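You operate a simulated robot arm through the tools that you are given. There is no shell and no other tool.

Carry out the task below with a simulated robot arm. There is one attempt and no reset: what you move stays moved.

JOB
Take ring, disc and big screw off the grinder and brush the old coffee out on to the tray.
Fine: lay the parts and the brush on the island.
Where things are to end (x, y in the base frame): toothed ring within 0.06 m of [0.76, 0.12]; holed disc within 0.06 m of [0.74, 0.24]; big screw within 0.06 m of [0.86, -0.02].

The check looks at the end state, three seconds after you hand in, the way a careful person would. Anything else that was tipped, shoved, dropped, spilled or broken makes it a failure.

ROBOT AND FRAMES
A 7-joint arm with a two-finger parallel gripper, fixed in place. Base frame: the origin is on the floor under the middle of its stand, x ahead of it, y to its left, z up. Readings come in m, rad, newtons and seconds.
It reaches about 1.046 m from its shoulder. Its first joint turns from -2.897 to 2.897 rad. Payload 1.57 kg.
The tool frame sits at the grasp point between the pads (the TCP): z along the fingers, y along the line on which they close. The tips reach 0.03 m beyond it. The gripper opens to 0.08 m. The fingers are 0.017 m wide and 0.012 m thick; the gripper's body (0.04 by 0.082 m) begins 0.08 m behind the TCP.
Orientation is told as [roll, pitch, yaw] about the base's x, y, z axes, in that order, counted from this pose: with the fingers straight down and closing along the base's y, the tool's x points along the base's -x, its y along +y and its z along -z.

CONTROLS
- The arm moves only by the tool step_arm. Its argument "commands" is text: rows parted by semicolons, each of 7 numbers parted by spaces: the shift along the tool's x, y, z in m, then the turn, a rotation vector about the tool's x, y, z in rad, then the finger opening in m, from 0 to 0.08. In form: x y z rx ry rz jaw; .... A call has 1 to 20 rows; each row shifts and turns the commanded pose from where the row before left it, along the tool's axes as they then stand. Rows are played at 5 a second. More than 0.05 m and 0.15 rad between two rows, or a gripper value outside its range, and nothing of the call is played. A pose out of reach is approached as far as the arm can. The call stops where the force on the tool passes 40 N (or 10 N more than at its start, if that is more) or the arm is blocked; 0.2 s more then pass. Each finger travels about 0.153 m/s and halts on what it meets, pressing with about 29 N; the grip force reading is that of the motor and also rises with nothing between the fingers. The clock runs only during rows and for 0.2 s after the last one: add rows that do not move to give the fingers time. It gives the time, the measured TCP pose, the force on the tool (base axes), the opening and the grip force at its end, in the units of the frame above (readings bear some noise), with the torque about the TCP (base axes, N m) and any sound that the robot's microphone picked up.
- Cameras (640 x 400 px; columns grow to the right, rows downward): "scene" is fixed at [0.3985, 0.6496, 1.712]; the picture's right is [-0.83, -0.55, 0.00], its down [-0.39, 0.59, -0.71] and it looks along [0.39, -0.59, -0.70] (base axes); focal length 311 px, centre (320, 200). "wrist" rides on the gripper at [0.072, -0.007, -0.122] in the tool frame; the picture's right is [0.09, 1.00, 0.00], its down [-0.84, 0.08, -0.54] and it looks along [-0.54, 0.05, 0.84] (tool axes); focal length 238 px, centre (320, 200). There is no depth. A picture from a camera that has moved, and an enlarged one, comes with that camera's place and axes in the base frame and with its lens.
- camera(camera): a new picture of that camera. The clock stands still meanwhile.
- enlarge(camera, box): a new picture of the part [left, top, right, bottom] of that camera's present view, enlarged. The clock stands still meanwhile.
- job_done(): hands the job in; it is judged then, once.

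Places have to be worked out from the pictures, the camera data and where the tool is seen. Open the gripper and draw the arm clear of the work before you hand the job in, unless the task says otherwise.

The tools are called as a command line: name --argument value ..., lists and objects as JSON in quotes. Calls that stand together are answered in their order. step_arm: Moves the arm, as the interface text tells. Its arguments: {"type":"object","properties":{"commands":{"type":"string"}},"required":["commands"]} The other tools are called the same way: camera (camera) takes a picture; enlarge (camera, box) takes an enlarged picture of a part of a camera's view; job_done () hands the job in.

At the start:

```text
t: 0.0
eef_pos: [0.5411, -0.0586, 1.291]
tcp_rot: [0.0, -0.001, -0.002]
ft_force: [-0.5, -0.3, 1.0]
torque: [-0.02, -0.02, 0.0]
width: 0.0797
grasp_force: 0.1
```

scene: 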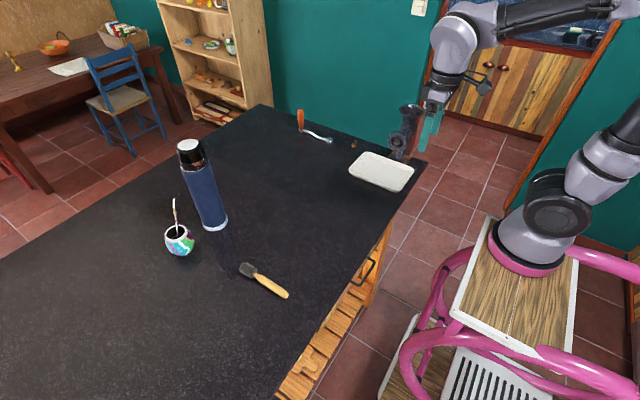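
wrist: 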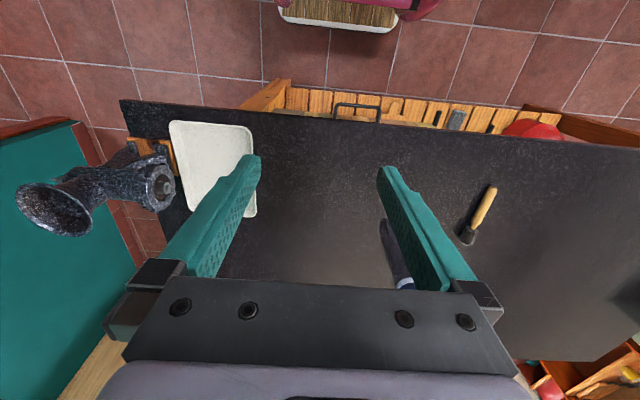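

I start by looking closer at the grinder, the tray and the brush before moving anything.

enlarge --camera "scene" --box '[280, 80, 440, 200]'

enlarge --camera "wrist" --box '[0, 90, 280, 265]'

enlarge --camera "scene" --box '[140, 120, 320, 320]'

```text
3.33 times, centred on (360, 140) of scene
camera zoom: at [0.3985, 0.6496, 1.712], right [-0.83, -0.55, 0.0], down [-0.39, 0.59, -0.71], along [0.39, -0.59, -0.7], focal length 1037 px, centre (187, 400)
```

zoom: 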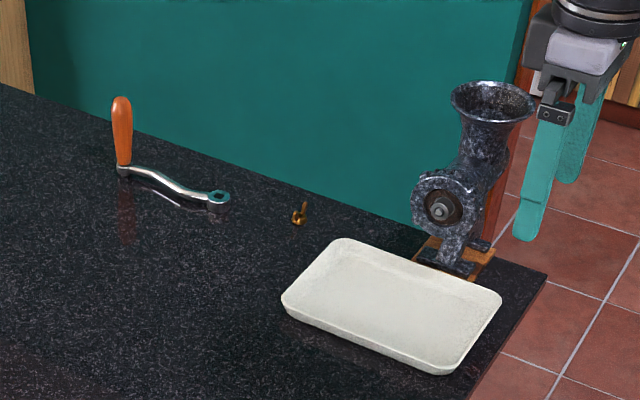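

```text
2.29 times, centred on (140, 178) of wrist
camera zoom: at [0.4689, -0.0656, 1.4125], right [-0.09, 1.0, 0.0], down [0.84, 0.08, 0.54], along [0.54, 0.05, -0.84], focal length 545 px, centre (731, 251)
```

zoom: 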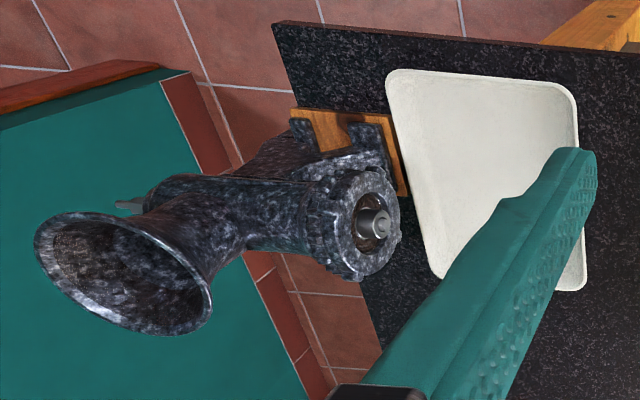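

```text
2.00 times, centred on (230, 220) of scene
camera zoom: at [0.3985, 0.6496, 1.712], right [-0.83, -0.55, 0.0], down [-0.39, 0.59, -0.71], along [0.39, -0.59, -0.7], focal length 622 px, centre (500, 160)
```

zoom: 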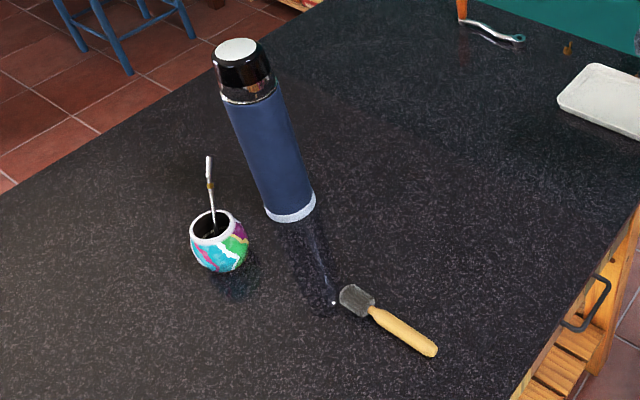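

The grinder's ring faces +y (above the tray) at about [0.70, -0.30, 1.045]; the table top is about z 0.93. I first tilt the tool so the fingers point along -y, in place and high above everything.

step_arm --commands "0 0 0 0.15 0 0 0.08; 0 0 0 0.15 0 0 0.08; 0 0 0 0.15 0 0 0.08; 0 0 0 0.15 0 0 0.08; 0 0 0 0.15 0 0 0.08; 0 0 0 0.15 0 0 0.08; 0 0 0 0.15 0 0 0.08; 0 0 0 0.15 0 0 0.08; 0 0 0 0.15 0 0 0.08; 0 0 0 0.15 0 0 0.08; 0 0 0 0.0708 0 0 0.08; 0 0 0 0 0 0 0.08"

```text
t: 2.6
eef_pos: [0.5393, -0.0581, 1.2903]
tcp_rot: [-1.572, -0.001, 0.0]
ft_force: [0.4, 0.9, -0.5]
torque: [-0.01, -0.01, -0.01]
width: 0.08
grasp_force: 0.1
```

The tool now points along -y. Next I turn it about its own axis by -90° so that the camera ends up above the fingers.

step_arm --commands "0 0 0 0 0 -0.15 0.08; 0 0 0 0 0 -0.15 0.08; 0 0 0 0 0 -0.15 0.08; 0 0 0 0 0 -0.15 0.08; 0 0 0 0 0 -0.15 0.08; 0 0 0 0 0 -0.15 0.08; 0 0 0 0 0 -0.15 0.08; 0 0 0 0 0 -0.15 0.08; 0 0 0 0 0 -0.15 0.08; 0 0 0 0 0 -0.15 0.08; 0 0 0 0 0 -0.0708 0.08; 0 0 0 0 0 0 0.08"

camera --camera "wrist"

camera --camera "scene"

```text
t: 5.2
eef_pos: [0.541, -0.0577, 1.2894]
tcp_rot: [0.704, 1.57, 2.275]
ft_force: [0.1, -0.5, 0.0]
torque: [-0.01, -0.02, -0.01]
width: 0.0797
grasp_force: 0.0
```

```text
taken
camera wrist: at [0.5471, 0.0627, 1.3625], right [-1.0, 0.0, 0.09], down [-0.08, 0.54, -0.84], along [-0.05, -0.84, -0.54], focal length 238 px, centre (320, 200)
```

wrist: 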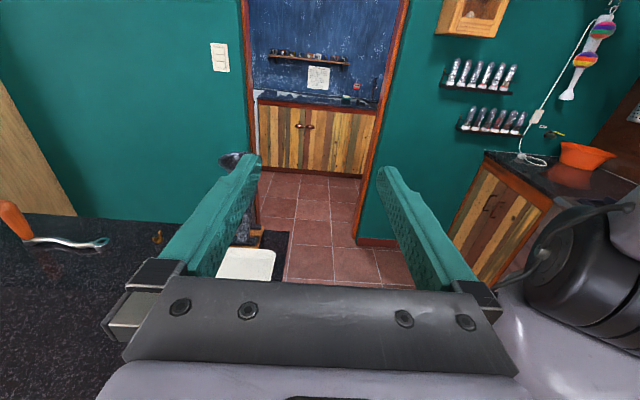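

```text
taken
```

scene: 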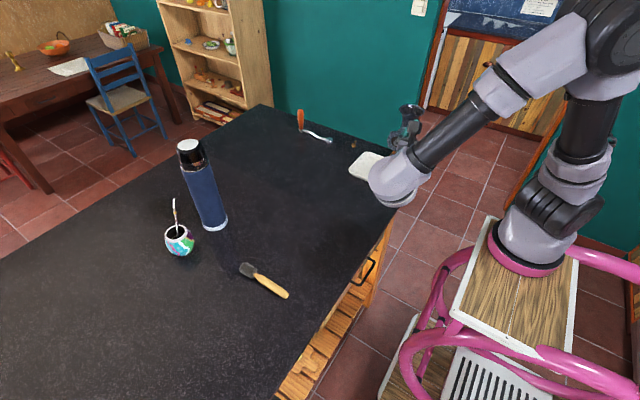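

The tool's axes are now x up, y along -x, z along -y. I move to about [0.70, -0.13, 1.14] to view the grinder's face between the fingers.

step_arm --commands "-0.03 -0.032 0.014 0 0 0 0.08; -0.03 -0.032 0.014 0 0 0 0.08; -0.03 -0.032 0.014 0 0 0 0.08; -0.03 -0.032 0.014 0 0 0 0.08; -0.03 -0.032 0.014 0 0 0 0.08; 0 0 0 0 0 0 0.08; 0 0 0 0 0 0 0.08"

camera --camera "wrist"

enlarge --camera "wrist" --box '[240, 120, 400, 240]'

```text
t: 6.8
eef_pos: [0.7009, -0.1273, 1.1405]
tcp_rot: [-1.155, 1.568, 0.42]
ft_force: [-0.2, 0.0, -0.2]
torque: [-0.02, -0.02, 0.0]
width: 0.0801
grasp_force: 0.1
```

```text
taken
camera wrist: at [0.7068, -0.0072, 1.2127], right [-1.0, 0.0, 0.09], down [-0.08, 0.54, -0.84], along [-0.05, -0.84, -0.54], focal length 238 px, centre (320, 200)
```

wrist: 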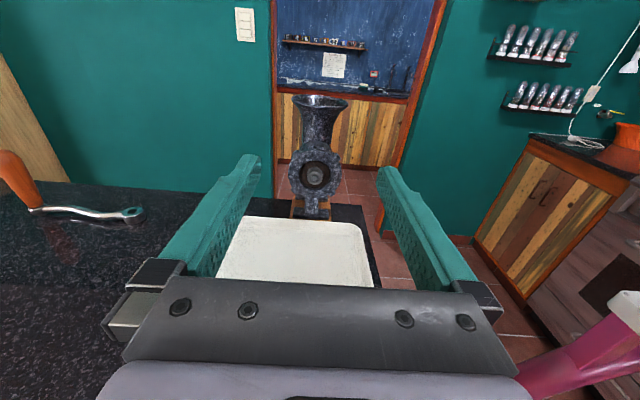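

```text
3.33 times, centred on (320, 180) of wrist
camera zoom: at [0.7068, -0.0072, 1.2127], right [-1.0, 0.0, 0.09], down [-0.08, 0.54, -0.84], along [-0.05, -0.84, -0.54], focal length 794 px, centre (320, 267)
```

zoom: 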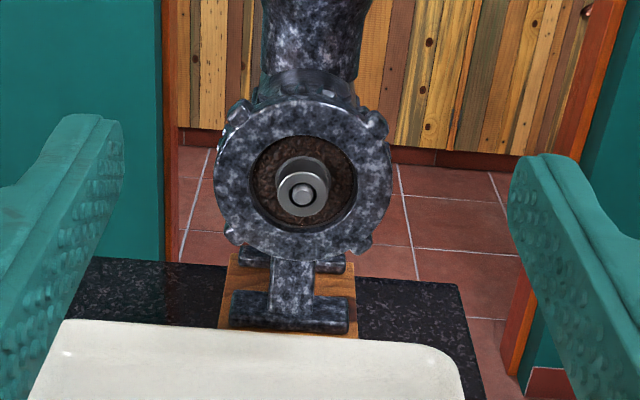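

The ring's centre lies near [0.70, -0.318, 1.05], about 0.076 m across, with small lugs round the rim. I zoom in strongly from both cameras to see the lugs and the hub.

enlarge --camera "wrist" --box '[284, 138, 348, 188]'

enlarge --camera "scene" --box '[370, 95, 434, 165]'

enlarge --camera "wrist" --box '[210, 85, 390, 295]'

```text
8.00 times, centred on (316, 163) of wrist
camera zoom: at [0.7068, -0.0072, 1.2127], right [-1.0, 0.0, 0.09], down [-0.08, 0.54, -0.84], along [-0.05, -0.84, -0.54], focal length 1907 px, centre (352, 496)
```

zoom: 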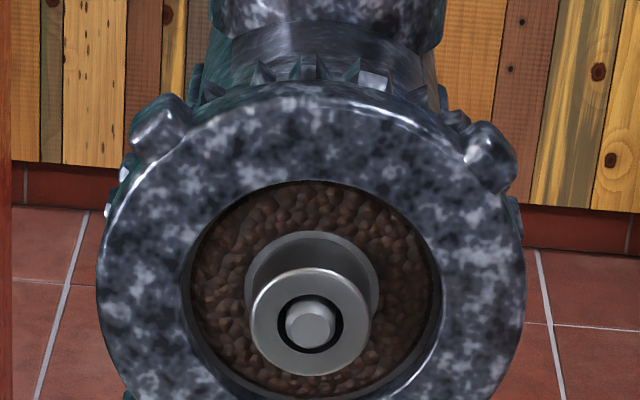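

```text
5.71 times, centred on (402, 130) of scene
camera zoom: at [0.3985, 0.6496, 1.712], right [-0.83, -0.55, 0.0], down [-0.39, 0.59, -0.71], along [0.39, -0.59, -0.7], focal length 1778 px, centre (-149, 600)
```

zoom: 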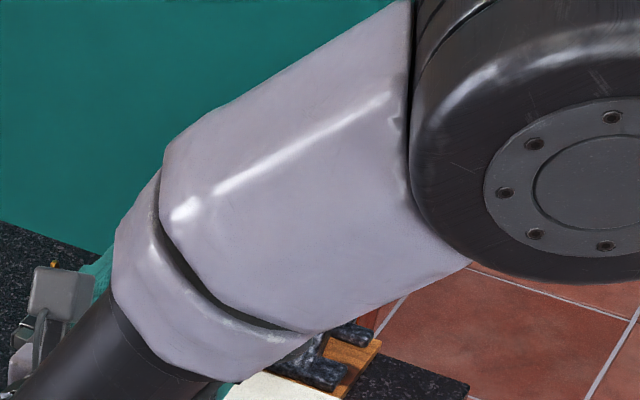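

```text
1.90 times, centred on (300, 190) of wrist
camera zoom: at [0.7068, -0.0072, 1.2127], right [-1.0, 0.0, 0.09], down [-0.08, 0.54, -0.84], along [-0.05, -0.84, -0.54], focal length 454 px, centre (358, 219)
```

zoom: 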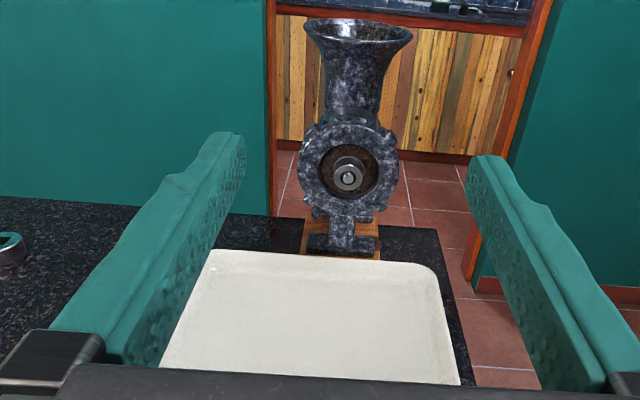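

The ring's face is smooth with four knobs (at about 45° corners) and fine teeth on the back rim; coffee grounds show around a steel hub. I go up and tilt the tool to look at the ring from above, to measure its thickness and where it sits along y.

step_arm --commands "0.04 0 0 0 0 0 0.08; 0.04 0 0 0 0 0 0.08; 0 0 0.04 0 -0.15 0 0.08; 0 0 0.03 0 -0.15 0 0.08; 0 0 0.02 0 -0.15 0 0.08; 0 0 0 0 -0.15 0 0.08; 0 0 0 0 -0.15 0 0.08; 0 0 0 0 -0.15 0 0.08; 0 0 0 0 -0.1 0 0.08; 0 0 0 0 0 0 0.08"

camera --camera "wrist"

camera --camera "scene"

```text
t: 9.0
eef_pos: [0.7016, -0.2164, 1.2102]
tcp_rot: [-0.002, 0.569, 1.571]
ft_force: [0.4, 1.1, 0.0]
torque: [0.01, -0.04, -0.01]
width: 0.0802
grasp_force: 0.0
```

```text
taken
camera wrist: at [0.7075, -0.2121, 1.352], right [-1.0, -0.08, 0.05], down [-0.08, 1.0, 0.01], along [-0.05, 0.0, -1.0], focal length 238 px, centre (320, 200)
```

wrist: 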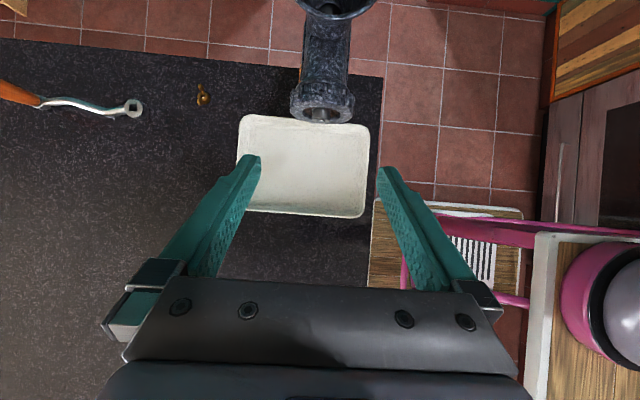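

```text
taken
```

scene: 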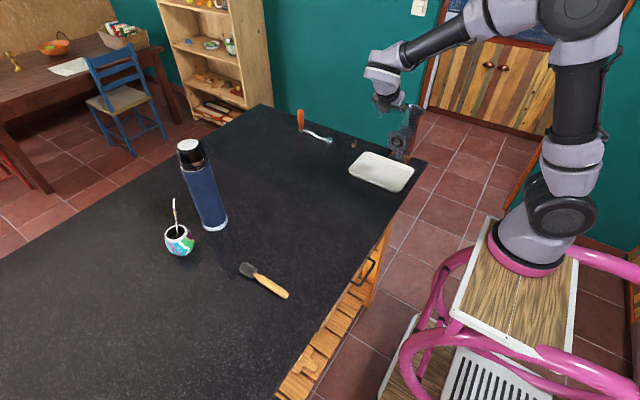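

Now the camera looks almost straight down at the grinder. I zoom on the ring from above and from the scene camera, which is free again.

enlarge --camera "wrist" --box '[274, 50, 370, 140]'

enlarge --camera "scene" --box '[374, 98, 434, 168]'

enlarge --camera "scene" --box '[376, 122, 412, 146]'

```text
4.44 times, centred on (322, 95) of wrist
camera zoom: at [0.7075, -0.2121, 1.352], right [-1.0, -0.08, 0.05], down [-0.08, 1.0, 0.01], along [-0.05, 0.0, -1.0], focal length 1059 px, centre (311, 667)
```

zoom: 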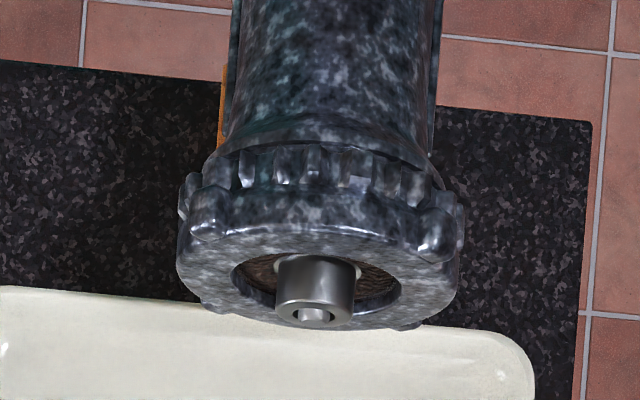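

```text
5.71 times, centred on (404, 133) of scene
camera zoom: at [0.3985, 0.6496, 1.712], right [-0.83, -0.55, 0.0], down [-0.39, 0.59, -0.71], along [0.39, -0.59, -0.7], focal length 1778 px, centre (-160, 583)
```

zoom: 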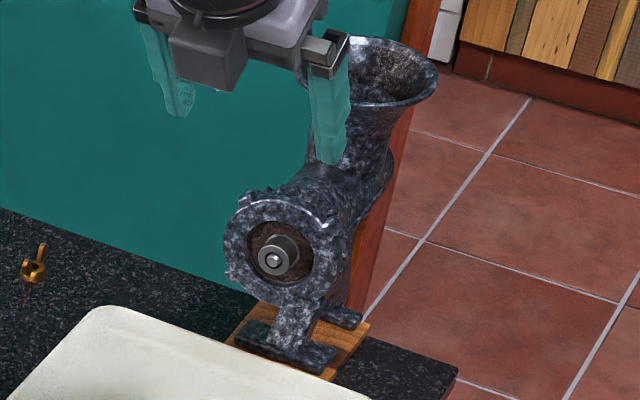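

```text
16.00 times, centred on (394, 134) of scene
camera zoom: at [0.3985, 0.6496, 1.712], right [-0.83, -0.55, 0.0], down [-0.39, 0.59, -0.71], along [0.39, -0.59, -0.7], focal length 4979 px, centre (-864, 1256)
```

zoom: 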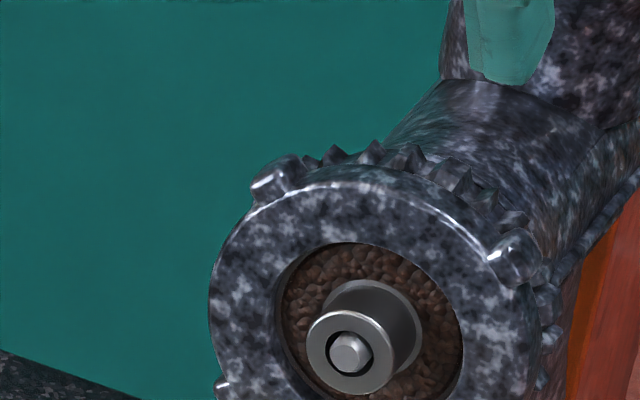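

Hub front triangulates to about [0.699, -0.313, 1.046]. The ring's width is critical against the 0.08 m opening, so I measure it with tighter zooms.

enlarge --camera "wrist" --box '[297, 78, 349, 128]'

enlarge --camera "scene" --box '[380, 126, 412, 150]'

```text
8.00 times, centred on (323, 103) of wrist
camera zoom: at [0.7075, -0.2121, 1.352], right [-1.0, -0.08, 0.05], down [-0.08, 1.0, 0.01], along [-0.05, 0.0, -1.0], focal length 1907 px, centre (296, 976)
```

zoom: 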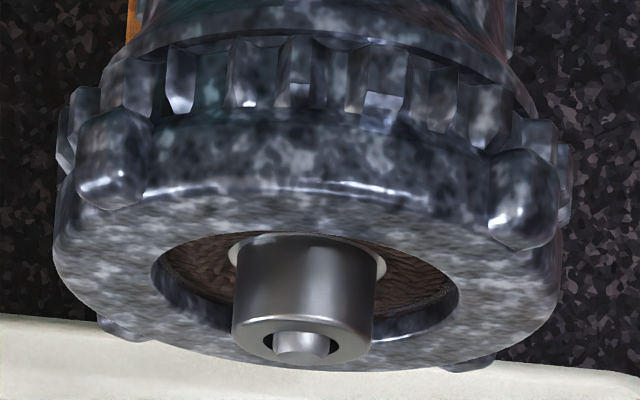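

```text
16.00 times, centred on (396, 138) of scene
camera zoom: at [0.3985, 0.6496, 1.712], right [-0.83, -0.55, 0.0], down [-0.39, 0.59, -0.71], along [0.39, -0.59, -0.7], focal length 4979 px, centre (-896, 1192)
```

zoom: 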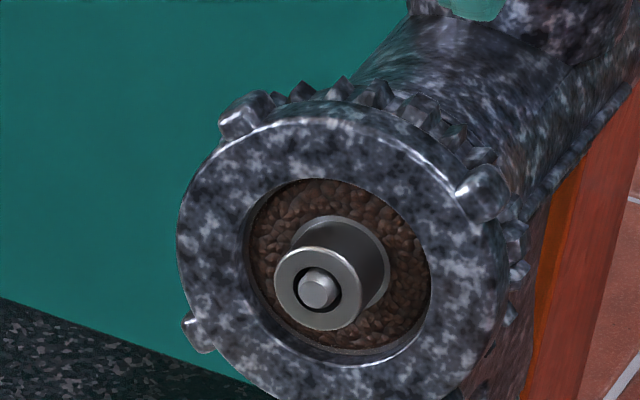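

The ring measures about 0.079 m across, centred near x 0.6995, z ≈ 1.05, with knobs at 45° corners; the opening is 0.080, so alignment must be fine. I untilt, back off, and first test how far the wrist can turn about the tool axis here in free air.

step_arm --commands "0 0 0 0 0.15 0 0.08; 0 0 0 0 0.15 0 0.08; 0 0 0 0 0.15 0 0.08; 0 0 0 0 0.15 0 0.08; 0 0 0 0 0.15 0 0.08; 0 0 0 0 0.15 0 0.08; 0 0 0 0 0.1 0 0.08; 0 0 -0.04 0 0 0 0.08; 0 0 -0.04 0 0 0 0.08; 0 0 0 0 0 -0.15 0.08; 0 0 0 0 0 -0.15 0.08; 0 0 0 0 0 -0.15 0.08; 0 0 0 0 0 -0.15 0.08; 0 0 0 0 0 -0.15 0.08; 0 0 0 0 0 -0.15 0.08; 0 0 0 0 0 -0.15 0.08; 0 0 0 0 0 -0.15 0.08; 0 0 0 0 0 0 0.08"

```text
t: 12.8
eef_pos: [0.701, -0.1365, 1.2094]
tcp_rot: [1.571, 0.37, -3.141]
ft_force: [-0.2, 0.3, -0.1]
torque: [0.0, 0.01, -0.01]
width: 0.0799
grasp_force: 0.1
```

Turned -1.2 rad without trouble. I keep turning the same way to find the limit.

step_arm --commands "0 0 0 0 0 -0.15 0.08; 0 0 0 0 0 -0.15 0.08; 0 0 0 0 0 -0.15 0.08; 0 0 0 0 0 -0.15 0.08; 0 0 0 0 0 -0.15 0.08; 0 0 0 0 0 -0.15 0.08; 0 0 0 0 0 -0.15 0.08; 0 0 0 0 0 -0.15 0.08; 0 0 0 0 0 -0.15 0.08; 0 0 0 0 0 -0.15 0.08; 0 0 0 0 0 0 0.08"

camera --camera "scene"

```text
t: 15.2
eef_pos: [0.7009, -0.1375, 1.21]
tcp_rot: [1.569, -0.227, -3.142]
ft_force: [0.1, 0.8, -0.2]
torque: [0.02, 0.0, -0.01]
width: 0.08
grasp_force: 0.1
out of reach, approached as far as the arm can: row 5, 6, 7, 8, 9, 10
```

```text
taken
```

scene: 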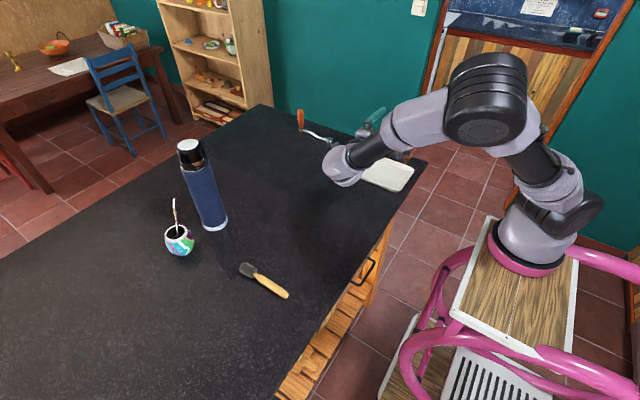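

The wrist limit is at about -1.80 rad from camera-up, so about +3.99 rad should be free the other way: half-turn strokes from +90° to -90° will work. I turn back and see where the commanded pose stands.

step_arm --commands "0 0 0 0 0 0.15 0.08; 0 0 0 0 0 0.15 0.08; 0 0 0 0 0 0.15 0.08; 0 0 0 0 0 0.15 0.08; 0 0 0 0 0 0.15 0.08; 0 0 0 0 0 0.15 0.08; 0 0 0 0 0 0 0.08"

```text
t: 16.8
eef_pos: [0.7012, -0.1365, 1.21]
tcp_rot: [1.572, 0.674, -3.141]
ft_force: [0.3, -0.8, 0.2]
torque: [-0.02, -0.02, 0.02]
width: 0.0803
grasp_force: 0.1
```

The commanded pose follows the measured one. I turn back to camera-up and go to [0.6995, -0.25, 1.052], with the open fingertips about 3 cm before the hub.

step_arm --commands "0 0 0 0 0 0.15 0.08; 0 0 0 0 0 0.15 0.08; 0 0 0 0 0 0.15 0.08; 0 0 0 0 0 0.15 0.08; 0 0 0 0 0 0.15 0.08; 0 0 0 0 0 0.147 0.08; -0.0395 0.0017 0 0 0 0 0.08; -0.0395 0 0 0 0 0 0.08; -0.0395 0 0 0 0 0 0.08; -0.0395 0 0 0 0 0 0.08; 0 0 0.04 0 0 0 0.08; 0 0 0.04 0 0 0 0.08; 0 0 0.0335 0 0 0 0.08; 0 0 0 0 0 0 0.08; 0 0 0 0 0 0 0.08"

camera --camera "wrist"

enlarge --camera "wrist" --box '[250, 130, 390, 220]'

```text
t: 20.0
eef_pos: [0.6998, -0.2494, 1.0504]
tcp_rot: [1.369, 1.568, 2.941]
ft_force: [0.4, 0.5, -0.8]
torque: [0.0, 0.03, 0.02]
width: 0.0801
grasp_force: 0.1
```

```text
taken
camera wrist: at [0.7062, -0.1291, 1.1235], right [-1.0, 0.0, 0.09], down [-0.08, 0.54, -0.84], along [-0.05, -0.84, -0.54], focal length 238 px, centre (320, 200)
```

wrist: 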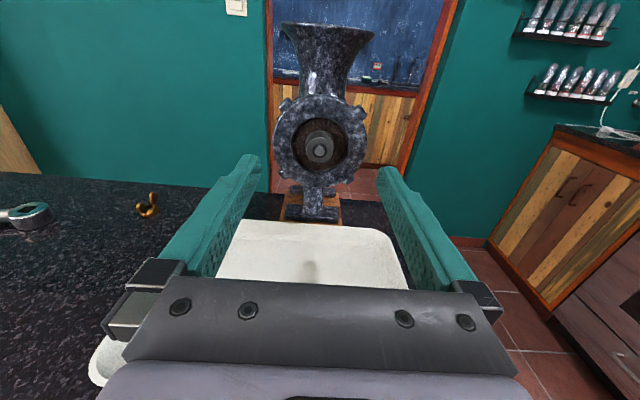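

```text
4.44 times, centred on (320, 175) of wrist
camera zoom: at [0.7062, -0.1291, 1.1235], right [-1.0, 0.0, 0.09], down [-0.08, 0.54, -0.84], along [-0.05, -0.84, -0.54], focal length 1059 px, centre (320, 311)
```

zoom: 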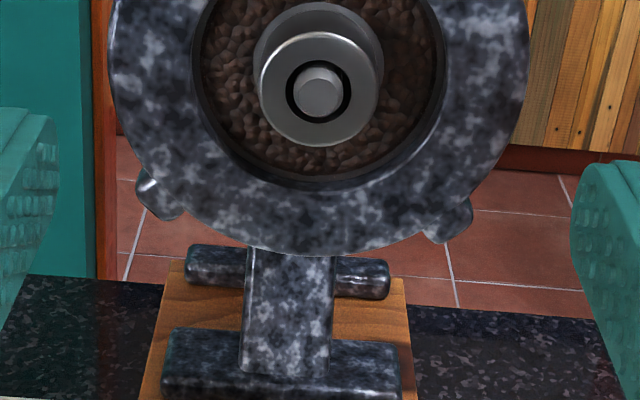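

The face now fills the view; I zoom on the entire ring to get its centre and diameter exactly.

enlarge --camera "wrist" --box '[256, 85, 384, 205]'

enlarge --camera "wrist" --box '[230, 110, 410, 220]'

```text
3.33 times, centred on (320, 145) of wrist
camera zoom: at [0.7062, -0.1291, 1.1235], right [-1.0, 0.0, 0.09], down [-0.08, 0.54, -0.84], along [-0.05, -0.84, -0.54], focal length 794 px, centre (320, 383)
```

zoom: 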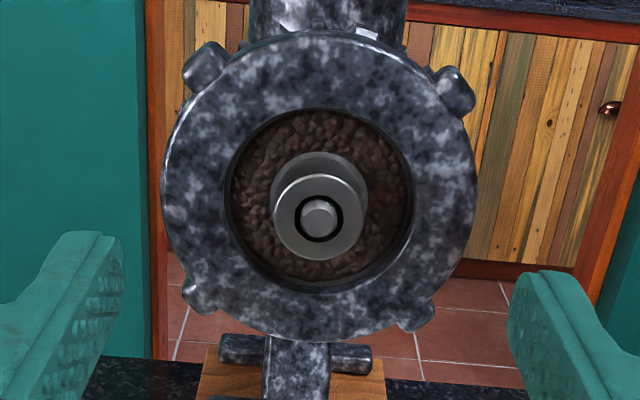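

```text
3.56 times, centred on (320, 165) of wrist
camera zoom: at [0.7062, -0.1291, 1.1235], right [-1.0, 0.0, 0.09], down [-0.08, 0.54, -0.84], along [-0.05, -0.84, -0.54], focal length 848 px, centre (320, 324)
```

zoom: 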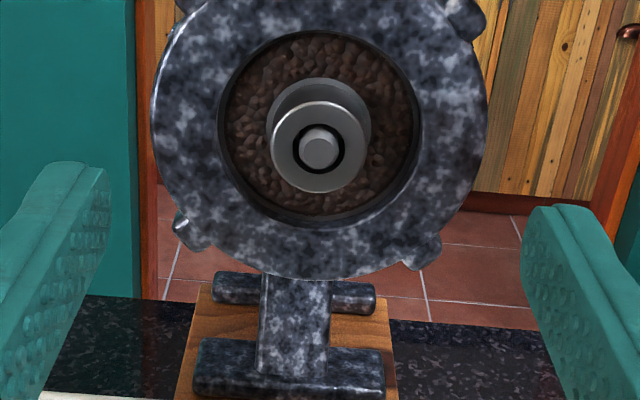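

Ring centre about x 0.6998, z 1.052; diameter is between 0.079 and 0.081, too close to call from here. I advance until the fingertips are about 5 mm short of the ring's face so I can compare finger gap and ring at equal depth.

step_arm --commands "0.001 0 0.02 0 0 0 0.08; 0 0 0.016 0 0 0 0.08; 0 0 0 0 0 0 0.08; 0 0 0 0 0 0 0.08"

enlarge --camera "wrist" --box '[230, 70, 410, 220]'

enlarge --camera "scene" --box '[370, 110, 426, 150]'

```text
t: 21.0
eef_pos: [0.7006, -0.2861, 1.0529]
tcp_rot: [1.385, 1.57, 2.953]
ft_force: [0.3, 0.8, 0.7]
torque: [-0.02, -0.02, 0.01]
width: 0.08
grasp_force: 0.1
```

```text
2.67 times, centred on (320, 145) of wrist
camera zoom: at [0.7062, -0.1642, 1.1255], right [-1.0, 0.0, 0.09], down [-0.08, 0.54, -0.84], along [-0.05, -0.84, -0.54], focal length 636 px, centre (320, 347)
```

zoom: 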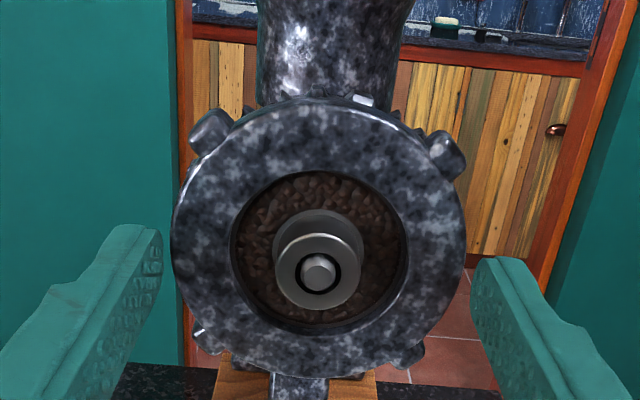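

```text
10.00 times, centred on (398, 130) of scene
camera zoom: at [0.3985, 0.6496, 1.712], right [-0.83, -0.55, 0.0], down [-0.39, 0.59, -0.71], along [0.39, -0.59, -0.7], focal length 3112 px, centre (-460, 900)
```

zoom: 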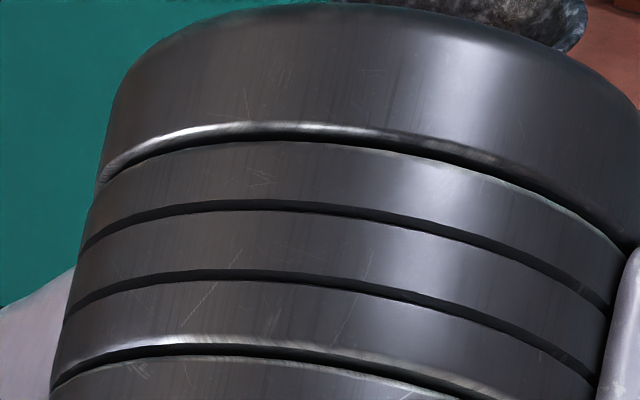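

The fingertips and ring edges look concentric, with the ring just inside the finger gap (ring ≈ 0.0775). I advance in small 2–3 mm steps watching the force.

step_arm --commands "0 0 0.003 0 0 0 0.08; 0 0 0.003 0 0 0 0.08; 0 0 0 0 0 0 0.08"

enlarge --camera "wrist" --box '[230, 70, 410, 220]'

```text
t: 21.8
eef_pos: [0.6998, -0.2934, 1.0524]
tcp_rot: [1.457, 1.567, 3.029]
ft_force: [8.9, -1.6, -1.6]
torque: [0.09, 0.07, 0.17]
width: 0.0799
grasp_force: 0.1
```

```text
2.67 times, centred on (320, 145) of wrist
camera zoom: at [0.7064, -0.1731, 1.1253], right [-1.0, 0.0, 0.1], down [-0.08, 0.54, -0.84], along [-0.05, -0.84, -0.54], focal length 636 px, centre (320, 347)
```

zoom: 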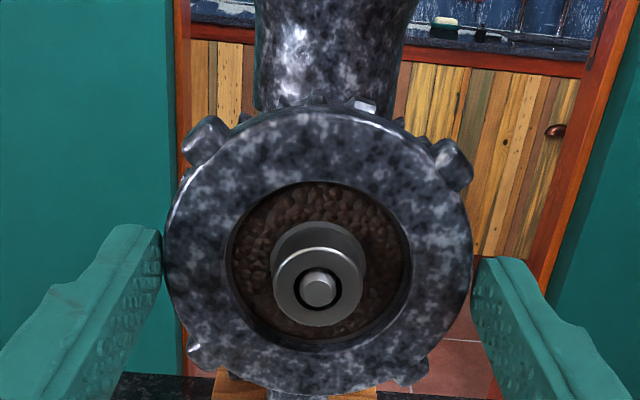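

A sideways force of +9 N in x shows the ring is between the fingers but touching the finger on the +x side. I shift the tool 0.6 mm toward +x and check that the force vanishes.

step_arm --commands "0 -0.0006 0 0 0 0 0.08; 0 0 0 0 0 0 0.08; 0 0 0 0 0 0 0.08"

```text
t: 22.6
eef_pos: [0.6995, -0.2919, 1.0526]
tcp_rot: [1.47, 1.569, 3.04]
ft_force: [-0.8, 0.3, -0.2]
torque: [-0.05, -0.03, 0.01]
width: 0.08
grasp_force: 0.0
```

Force is gone. I advance another 6 mm in small steps.

step_arm --commands "0 0 0.003 0 0 0 0.08; 0 0 0.003 0 0 0 0.08; 0 0 0 0 0 0 0.08"

enlarge --camera "wrist" --box '[230, 70, 410, 220]'

```text
t: 23.4
eef_pos: [0.7004, -0.2983, 1.052]
tcp_rot: [1.502, 1.57, 3.077]
ft_force: [0.2, 0.6, 0.6]
torque: [-0.01, -0.02, 0.0]
width: 0.0798
grasp_force: 0.0
```

```text
2.67 times, centred on (320, 145) of wrist
camera zoom: at [0.7063, -0.1773, 1.1249], right [-1.0, 0.0, 0.09], down [-0.08, 0.54, -0.84], along [-0.05, -0.84, -0.54], focal length 636 px, centre (320, 347)
```

zoom: 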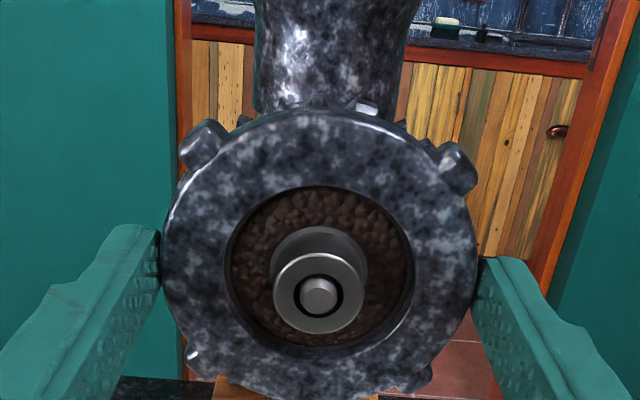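

No contact force and the fingers overlap the rim. I go 4 mm deeper, then close on the ring.

step_arm --commands "0 0 0.002 0 0 0 0.08; 0 0 0.002 0 0 0 0.08; 0 0 0 0 0 0 0.08; 0 0 0 0 0 0 0.07; 0 0 0 0 0 0 0.06; 0 0 0 0 0 0 0.06; 0 0 0 0 0 0 0.06"

enlarge --camera "wrist" --box '[230, 70, 410, 220]'

```text
t: 25.0
eef_pos: [0.7009, -0.3023, 1.0527]
tcp_rot: [1.358, 1.569, 2.929]
ft_force: [1.0, -0.3, 0.2]
torque: [-0.01, -0.03, 0.14]
width: 0.0787
grasp_force: 28.6
```

```text
2.67 times, centred on (320, 145) of wrist
camera zoom: at [0.7067, -0.1811, 1.1249], right [-1.0, 0.0, 0.09], down [-0.08, 0.54, -0.84], along [-0.05, -0.84, -0.54], focal length 636 px, centre (320, 347)
```

zoom: 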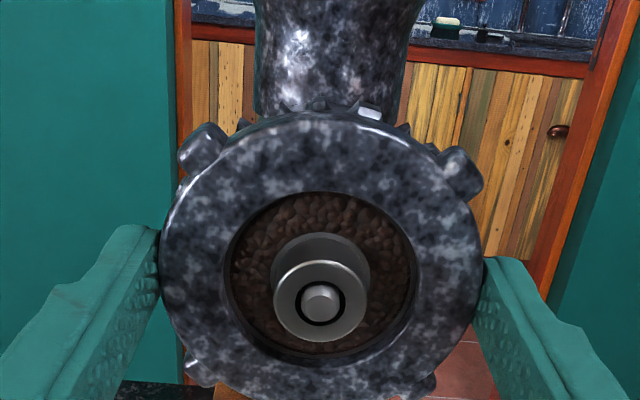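

The gripper holds the ring at 0.0787 m with 28.6 N. I try to turn it counter-clockwise (as seen from the front, negative about the tool axis) by a little and watch torque and picture.

step_arm --commands "0 0 0 0 0 -0.05 0.06; 0 0 0 0 0 -0.05 0.06; 0 0 0 0 0 -0.05 0.06; 0 0 0 0 0 -0.05 0.06; 0 0 0 0 0 0 0.06"

enlarge --camera "wrist" --box '[230, 70, 410, 220]'

```text
t: 26.2
eef_pos: [0.7, -0.3019, 1.0521]
tcp_rot: [1.569, 1.37, 3.14]
ft_force: [1.1, 0.0, -2.3]
torque: [0.24, 0.01, 0.09]
width: 0.0787
grasp_force: 29.7
```

```text
2.67 times, centred on (320, 145) of wrist
camera zoom: at [0.7208, -0.181, 1.1221], right [-0.96, 0.0, 0.29], down [-0.24, 0.54, -0.8], along [-0.16, -0.84, -0.52], focal length 636 px, centre (320, 347)
```

zoom: 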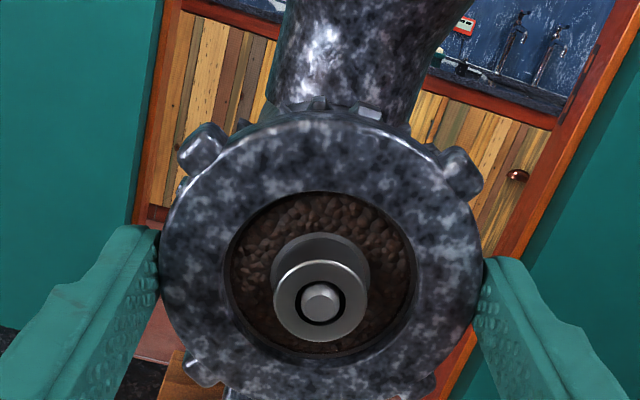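

The ring turns with the gripper almost torque-free. I continue the stroke to about -0.8 rad and check the axial force for a thread pushing outward.

step_arm --commands "0 0 0 0 0 -0.1 0.06; 0 0 0 0 0 -0.1 0.06; 0 0 0 0 0 -0.1 0.06; 0 0 0 0 0 -0.1 0.06; 0 0 0 0 0 -0.1 0.06; 0 0 0 0 0 -0.1 0.06; 0 0 0 0 0 0 0.06"

enlarge --camera "wrist" --box '[230, 70, 410, 220]'

```text
t: 27.8
eef_pos: [0.6997, -0.3026, 1.0531]
tcp_rot: [1.571, 0.768, -3.141]
ft_force: [-1.7, 7.2, 0.4]
torque: [0.11, -0.01, 0.02]
width: 0.0786
grasp_force: 29.0
```

```text
2.67 times, centred on (320, 145) of wrist
camera zoom: at [0.7559, -0.181, 1.0982], right [-0.63, 0.0, 0.78], down [-0.66, 0.54, -0.53], along [-0.42, -0.84, -0.34], focal length 636 px, centre (320, 347)
```

zoom: 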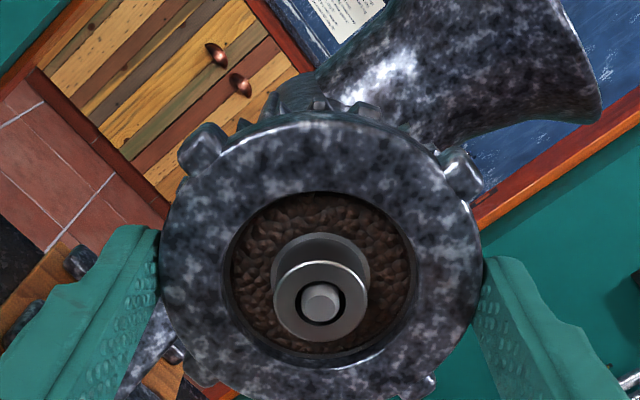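

The ring pushes the tool outward with 7 N: a right-hand thread of roughly 3 mm pitch. I finish the quarter turn while backing off slightly along with the thread.

step_arm --commands "0 0 -0.00012 0 0 -0.11 0.06; 0 0 -0.00012 0 0 -0.11 0.06; 0 0 -0.00012 0 0 -0.11 0.06; 0 0 -0.00012 0 0 -0.11 0.06; 0 0 -0.00012 0 0 -0.11 0.06; 0 0 -0.00012 0 0 -0.11 0.06; 0 0 -0.00012 0 0 -0.11 0.06; 0 0 0 0 0 0 0.06"

```text
t: 29.6
eef_pos: [0.7, -0.3019, 1.0528]
tcp_rot: [1.571, -0.002, -3.141]
ft_force: [1.4, 3.4, -0.3]
torque: [0.32, 0.03, -0.21]
width: 0.0788
grasp_force: 29.3
```

Quarter turn done. I open fully and read the forces before withdrawing straight back 3 cm, clear of the knobs.

step_arm --commands "0 0 0 0 0 0 0.08; 0 0 0 0 0 0 0.08; 0 0 0 0 0 0 0.08"

```text
t: 30.4
eef_pos: [0.6989, -0.3011, 1.0528]
tcp_rot: [1.572, 0.001, -3.143]
ft_force: [-1.0, -0.5, 0.4]
torque: [-0.04, 0.02, 0.0]
width: 0.0796
grasp_force: 0.0
```

Forces are nil, so the tool is centred. I withdraw 3 cm and turn the wrist back by half a turn.

step_arm --commands "0 0 -0.01 0 0 0 0.08; 0 0 -0.01 0 0 0 0.08; 0 0 -0.012 0 0 0 0.08; 0 0 0 0 0 0.15 0.08; 0 0 0 0 0 0.15 0.08; 0 0 0 0 0 0.15 0.08; 0 0 0 0 0 0.15 0.08; 0 0 0 0 0 0.15 0.08; 0 0 0 0 0 0.15 0.08; 0 0 0 0 0 0.15 0.08; 0 0 0 0 0 0.15 0.08; 0 0 0 0 0 0.15 0.08; 0 0 0 0 0 0.15 0.08; 0 0 0 0 0 0.1208 0.08; 0 0 0 0 0 0 0.08"

camera --camera "wrist"

```text
t: 33.6
eef_pos: [0.6994, -0.2683, 1.0539]
tcp_rot: [-1.567, 1.519, 0.004]
ft_force: [-0.3, 0.2, -0.1]
torque: [0.02, 0.0, 0.0]
width: 0.0799
grasp_force: 0.0
```

```text
taken
camera wrist: at [0.7021, -0.1481, 1.1256], right [-1.0, 0.0, 0.04], down [-0.04, 0.54, -0.84], along [-0.02, -0.84, -0.54], focal length 238 px, centre (320, 200)
```

wrist: 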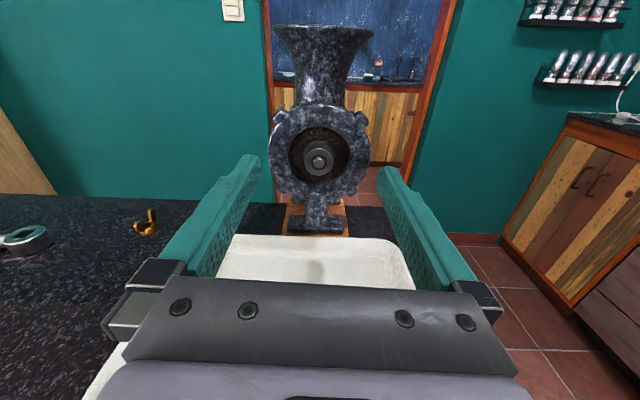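

The grinder stands as before and the ring has turned a quarter. I continue turning the wrist to +90° (camera on the robot's side).

step_arm --commands "0 0 0 0 0 0.15 0.08; 0 0 0 0 0 0.15 0.08; 0 0 0 0 0 0.15 0.08; 0 0 0 0 0 0.15 0.08; 0 0 0 0 0 0.15 0.08; 0 0 0 0 0 0.15 0.08; 0 0 0 0 0 0.15 0.08; 0 0 0 0 0 0.15 0.08; 0 0 0 0 0 0.15 0.08; 0 0 0 0 0 0.1708 0.08; 0 0 0 0 0 0 0.08; 0 0 0 0 0 0 0.08"

```text
refused: row 10 steps farther than a row can; nothing moved
```

The last row exceeded 0.15 rad, so I split it.

step_arm --commands "0 0 0 0 0 0.15 0.08; 0 0 0 0 0 0.15 0.08; 0 0 0 0 0 0.15 0.08; 0 0 0 0 0 0.15 0.08; 0 0 0 0 0 0.15 0.08; 0 0 0 0 0 0.15 0.08; 0 0 0 0 0 0.15 0.08; 0 0 0 0 0 0.15 0.08; 0 0 0 0 0 0.15 0.08; 0 0 0 0 0 0.1 0.08; 0 0 0 0 0 0.0708 0.08; 0 0 0 0 0 0 0.08; 0 0 0 0 0 0 0.08"

enlarge --camera "wrist" --box '[230, 70, 410, 220]'

camera --camera "scene"

```text
t: 36.4
eef_pos: [0.7011, -0.2688, 1.0523]
tcp_rot: [-1.57, 0.002, 0.0]
ft_force: [-0.4, 0.9, -0.1]
torque: [0.03, 0.01, -0.02]
width: 0.08
grasp_force: 0.0
```

```text
2.67 times, centred on (320, 145) of wrist
camera zoom: at [0.6284, -0.1479, 1.0602], right [-0.09, 0.0, -1.0], down [0.84, 0.54, -0.08], along [0.54, -0.84, -0.05], focal length 636 px, centre (320, 347)
```

zoom: 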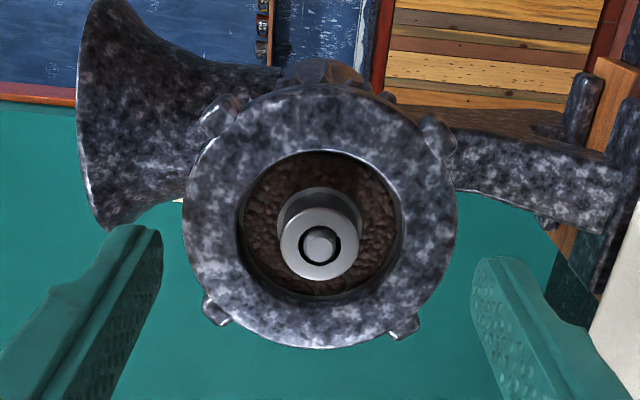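

```text
taken
```

scene: 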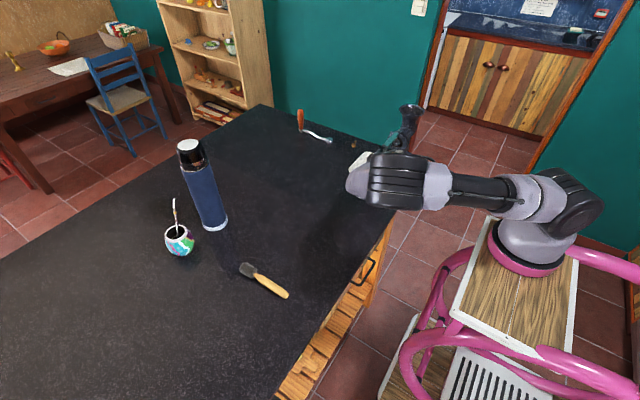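

Alignment in this orientation looks right (ring centred between the fingertips). I advance again in decreasing steps onto the ring.

step_arm --commands "0 0 0.01 0 0 0 0.08; 0 0 0.006 0 0 0 0.08; 0 0 0.003 0 0 0 0.08; 0 0 0.003 0 0 0 0.08; 0 0 0 0 0 0 0.08"

```text
t: 37.6
eef_pos: [0.6996, -0.2915, 1.053]
tcp_rot: [-1.571, 0.001, -0.001]
ft_force: [0.0, 0.1, 0.1]
torque: [0.02, 0.0, 0.03]
width: 0.0802
grasp_force: 0.1
```

No contact so far. I go the last 9 mm and close on the ring.

step_arm --commands "0 0 0.003 0 0 0 0.08; 0 0 0.003 0 0 0 0.08; 0 0 0.003 0 0 0 0.08; 0 0 0 0 0 0 0.08; 0 0 0 0 0 0 0.07; 0 0 0 0 0 0 0.06; 0 0 0 0 0 0 0.06"

enlarge --camera "wrist" --box '[230, 70, 410, 220]'

```text
t: 39.2
eef_pos: [0.7008, -0.3013, 1.0524]
tcp_rot: [-1.57, 0.001, 0.001]
ft_force: [0.5, -0.5, -0.1]
torque: [-0.07, -0.01, 0.0]
width: 0.0787
grasp_force: 29.1
```

```text
2.67 times, centred on (320, 145) of wrist
camera zoom: at [0.6278, -0.1793, 1.0603], right [-0.09, 0.0, -1.0], down [0.84, 0.54, -0.08], along [0.54, -0.84, -0.05], focal length 636 px, centre (320, 347)
```

zoom: 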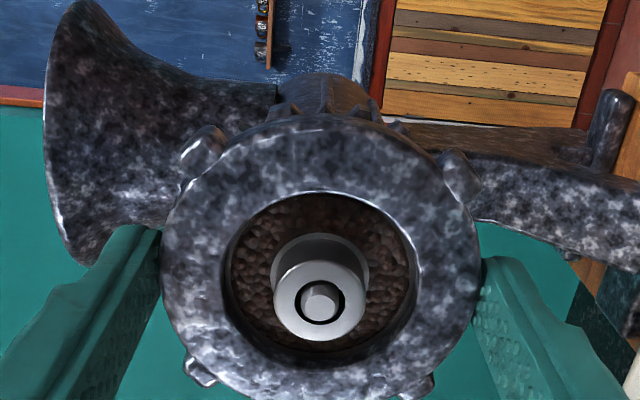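

Gripped again at 0.0787 m. I turn half a turn counter-clockwise, backing off 0.5 mm per radian with the thread; first half of it now.

step_arm --commands "0 0 -0.00008 0 0 -0.15 0.06; 0 0 -0.00008 0 0 -0.15 0.06; 0 0 -0.00008 0 0 -0.15 0.06; 0 0 -0.00008 0 0 -0.15 0.06; 0 0 -0.00008 0 0 -0.15 0.06; 0 0 -0.00008 0 0 -0.15 0.06; 0 0 -0.00008 0 0 -0.15 0.06; 0 0 -0.00008 0 0 -0.15 0.06; 0 0 -0.00008 0 0 -0.15 0.06; 0 0 -0.00008 0 0 -0.15 0.06; 0 0 0 0 0 0 0.06"

enlarge --camera "wrist" --box '[230, 70, 410, 220]'

```text
t: 41.6
eef_pos: [0.7, -0.2988, 1.0532]
tcp_rot: [-1.582, 1.502, -0.009]
ft_force: [12.3, 0.2, 16.5]
torque: [-0.05, 0.04, -0.19]
width: 0.0788
grasp_force: 29.2
```

```text
2.67 times, centred on (320, 145) of wrist
camera zoom: at [0.7015, -0.1783, 1.1258], right [-1.0, 0.0, 0.02], down [-0.02, 0.54, -0.84], along [-0.01, -0.84, -0.54], focal length 636 px, centre (320, 347)
```

zoom: 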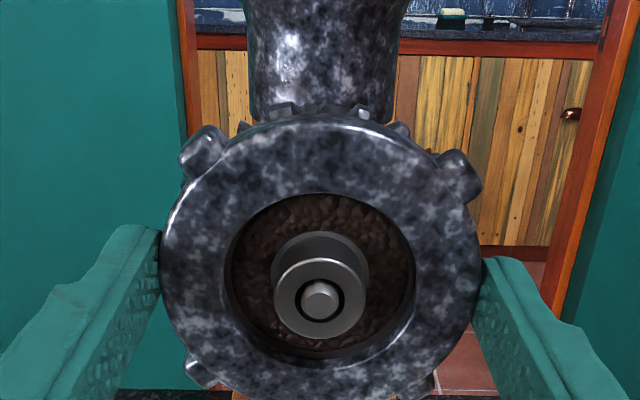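

The ring turned another quarter, but side forces of 12–16 N show my grip is about 0.7 mm off its axis. I shift by that amount to relieve them.

step_arm --commands "0.0004 -0.0003 0 0 0 0 0.06; 0.0004 -0.0003 0 0 0 0 0.06; 0 0 0 0 0 0 0.06; 0 0 0 0 0 0 0.06"

```text
t: 42.6
eef_pos: [0.7007, -0.3003, 1.0536]
tcp_rot: [-1.561, 1.502, 0.01]
ft_force: [2.1, -0.5, 6.7]
torque: [-0.42, 0.0, 0.51]
width: 0.0785
grasp_force: 29.3
```

Better. I relieve the rest and finish the half turn, turning about the ring's true centre.

step_arm --commands "0.0003 -0.0001 0 0 0 0 0.06; 0 -0.0001 -0.00008 0 0 -0.15 0.06; 0 -0.0001 -0.00008 0 0 -0.15 0.06; 0 -0.0001 -0.00008 0 0 -0.15 0.06; 0 -0.0001 -0.00008 0 0 -0.15 0.06; 0 -0.0001 -0.00008 0 0 -0.15 0.06; 0 0 0 0 0 0 0.06"

```text
t: 44.2
eef_pos: [0.7001, -0.2994, 1.0536]
tcp_rot: [1.568, 0.888, 3.14]
ft_force: [-5.1, 1.6, -8.9]
torque: [0.11, 0.01, -0.58]
width: 0.0786
grasp_force: 29.1
```

Forces changed sign, so I overcorrected; I take back 0.5 mm along tool x and go on turning.

step_arm --commands "-0.0005 0 0 0 0 0 0.06; 0 0 -0.00008 0 0 -0.15 0.06; 0 0 -0.00008 0 0 -0.15 0.06; 0 0 -0.00008 0 0 -0.15 0.06; 0 0 -0.00008 0 0 -0.15 0.06; 0 0 -0.00008 0 0 -0.15 0.06; 0 0 -0.00008 0 0 -0.138 0.06; 0 0 0 0 0 0 0.06"

enlarge --camera "wrist" --box '[230, 70, 410, 220]'

```text
t: 46.0
eef_pos: [0.7008, -0.2985, 1.0531]
tcp_rot: [1.569, 0.002, -3.138]
ft_force: [-3.3, -2.4, -9.5]
torque: [-0.05, -0.01, -0.35]
width: 0.0786
grasp_force: 28.9
```

```text
2.67 times, centred on (320, 145) of wrist
camera zoom: at [0.772, -0.177, 1.047], right [0.09, 0.0, 1.0], down [-0.84, 0.54, 0.08], along [-0.54, -0.84, 0.05], focal length 636 px, centre (320, 347)
```

zoom: 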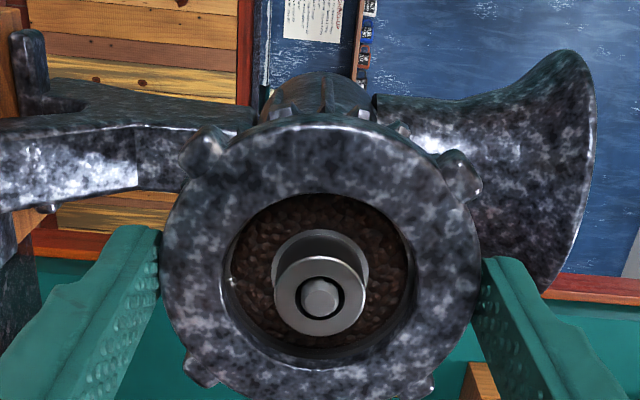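

Three quarters of a turn done. I relieve the vertical force and pull gently 1 mm outward to test whether the thread still holds.

step_arm --commands "0 -0.0004 0 0 0 0 0.06; 0 0 -0.0005 0 0 0 0.06; 0 0 -0.0005 0 0 0 0.06; 0 0 0 0 0 0 0.06"

```text
t: 47.0
eef_pos: [0.7001, -0.2969, 1.0552]
tcp_rot: [1.568, 0.002, -3.142]
ft_force: [-3.7, -9.2, -12.1]
torque: [0.01, -0.05, 0.23]
width: 0.079
grasp_force: 29.4
```

Still threaded. I undo the pull, release, and set up the next half-turn stroke.

step_arm --commands "0 0 0.001 0 0 0 0.06; 0 0 0 0 0 0 0.08; 0 0 0 0 0 0 0.08; 0 0 0 0 0 0 0.08"

```text
t: 48.0
eef_pos: [0.7008, -0.2972, 1.0537]
tcp_rot: [1.57, 0.002, -3.14]
ft_force: [0.1, -1.0, -1.1]
torque: [-0.03, 0.01, -0.04]
width: 0.0798
grasp_force: 0.1
```

Released with no residual force. I withdraw and turn the wrist back half a turn to +90°.

step_arm --commands "0 0 -0.012 0 0 0 0.08; 0 0 -0.012 0 0 0 0.08; 0 0 -0.01 0 0 0 0.08; 0 0 0 0 0 0.15 0.08; 0 0 0 0 0 0.15 0.08; 0 0 0 0 0 0.15 0.08; 0 0 0 0 0 0.15 0.08; 0 0 0 0 0 0.15 0.08; 0 0 0 0 0 0.15 0.08; 0 0 0 0 0 0.15 0.08; 0 0 0 0 0 0.15 0.08; 0 0 0 0 0 0.15 0.08; 0 0 0 0 0 0.15 0.08; 0 0 0 0 0 0.15 0.08; 0 0 0 0 0 0.15 0.08; 0 0 0 0 0 0.15 0.08; 0 0 0 0 0 0.15 0.08; 0 0 0 0 0 0.15 0.08; 0 0 0 0 0 0.15 0.08; 0 0 0 0 0 0.15 0.08"

step_arm --commands "0 0 0 0 0 0.15 0.08; 0 0 0 0 0 0.15 0.08; 0 0 0 0 0 0.15 0.08; 0 0 0 0 0 0.1416 0.08; 0 0 0 0 0 0 0.08; 0 0 0 0 0 0 0.08"

enlarge --camera "wrist" --box '[230, 70, 410, 220]'

```text
t: 52.2
eef_pos: [0.7011, -0.2641, 1.0529]
tcp_rot: [-1.572, 0.586, 0.0]
ft_force: [1.0, -0.7, -1.0]
torque: [-0.03, 0.02, -0.01]
width: 0.08
grasp_force: 0.1
```

```text
t: 53.6
eef_pos: [0.7009, -0.264, 1.0519]
tcp_rot: [-1.573, -0.001, -0.001]
ft_force: [0.5, 0.3, 1.0]
torque: [0.02, 0.02, 0.0]
width: 0.08
grasp_force: 0.0
```

```text
2.67 times, centred on (320, 145) of wrist
camera zoom: at [0.6289, -0.1434, 1.0596], right [-0.09, 0.0, -1.0], down [0.84, 0.54, -0.08], along [0.54, -0.84, -0.05], focal length 636 px, centre (320, 347)
```

zoom: 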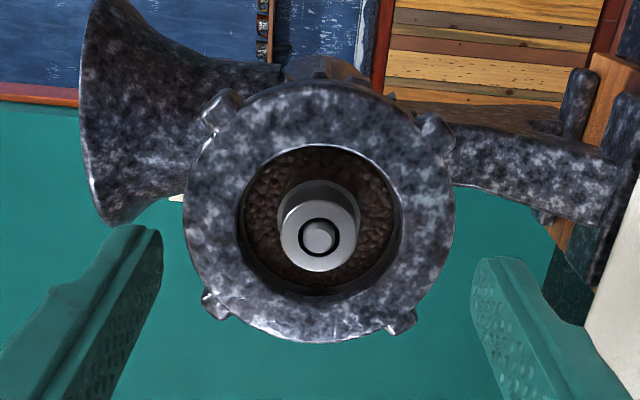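

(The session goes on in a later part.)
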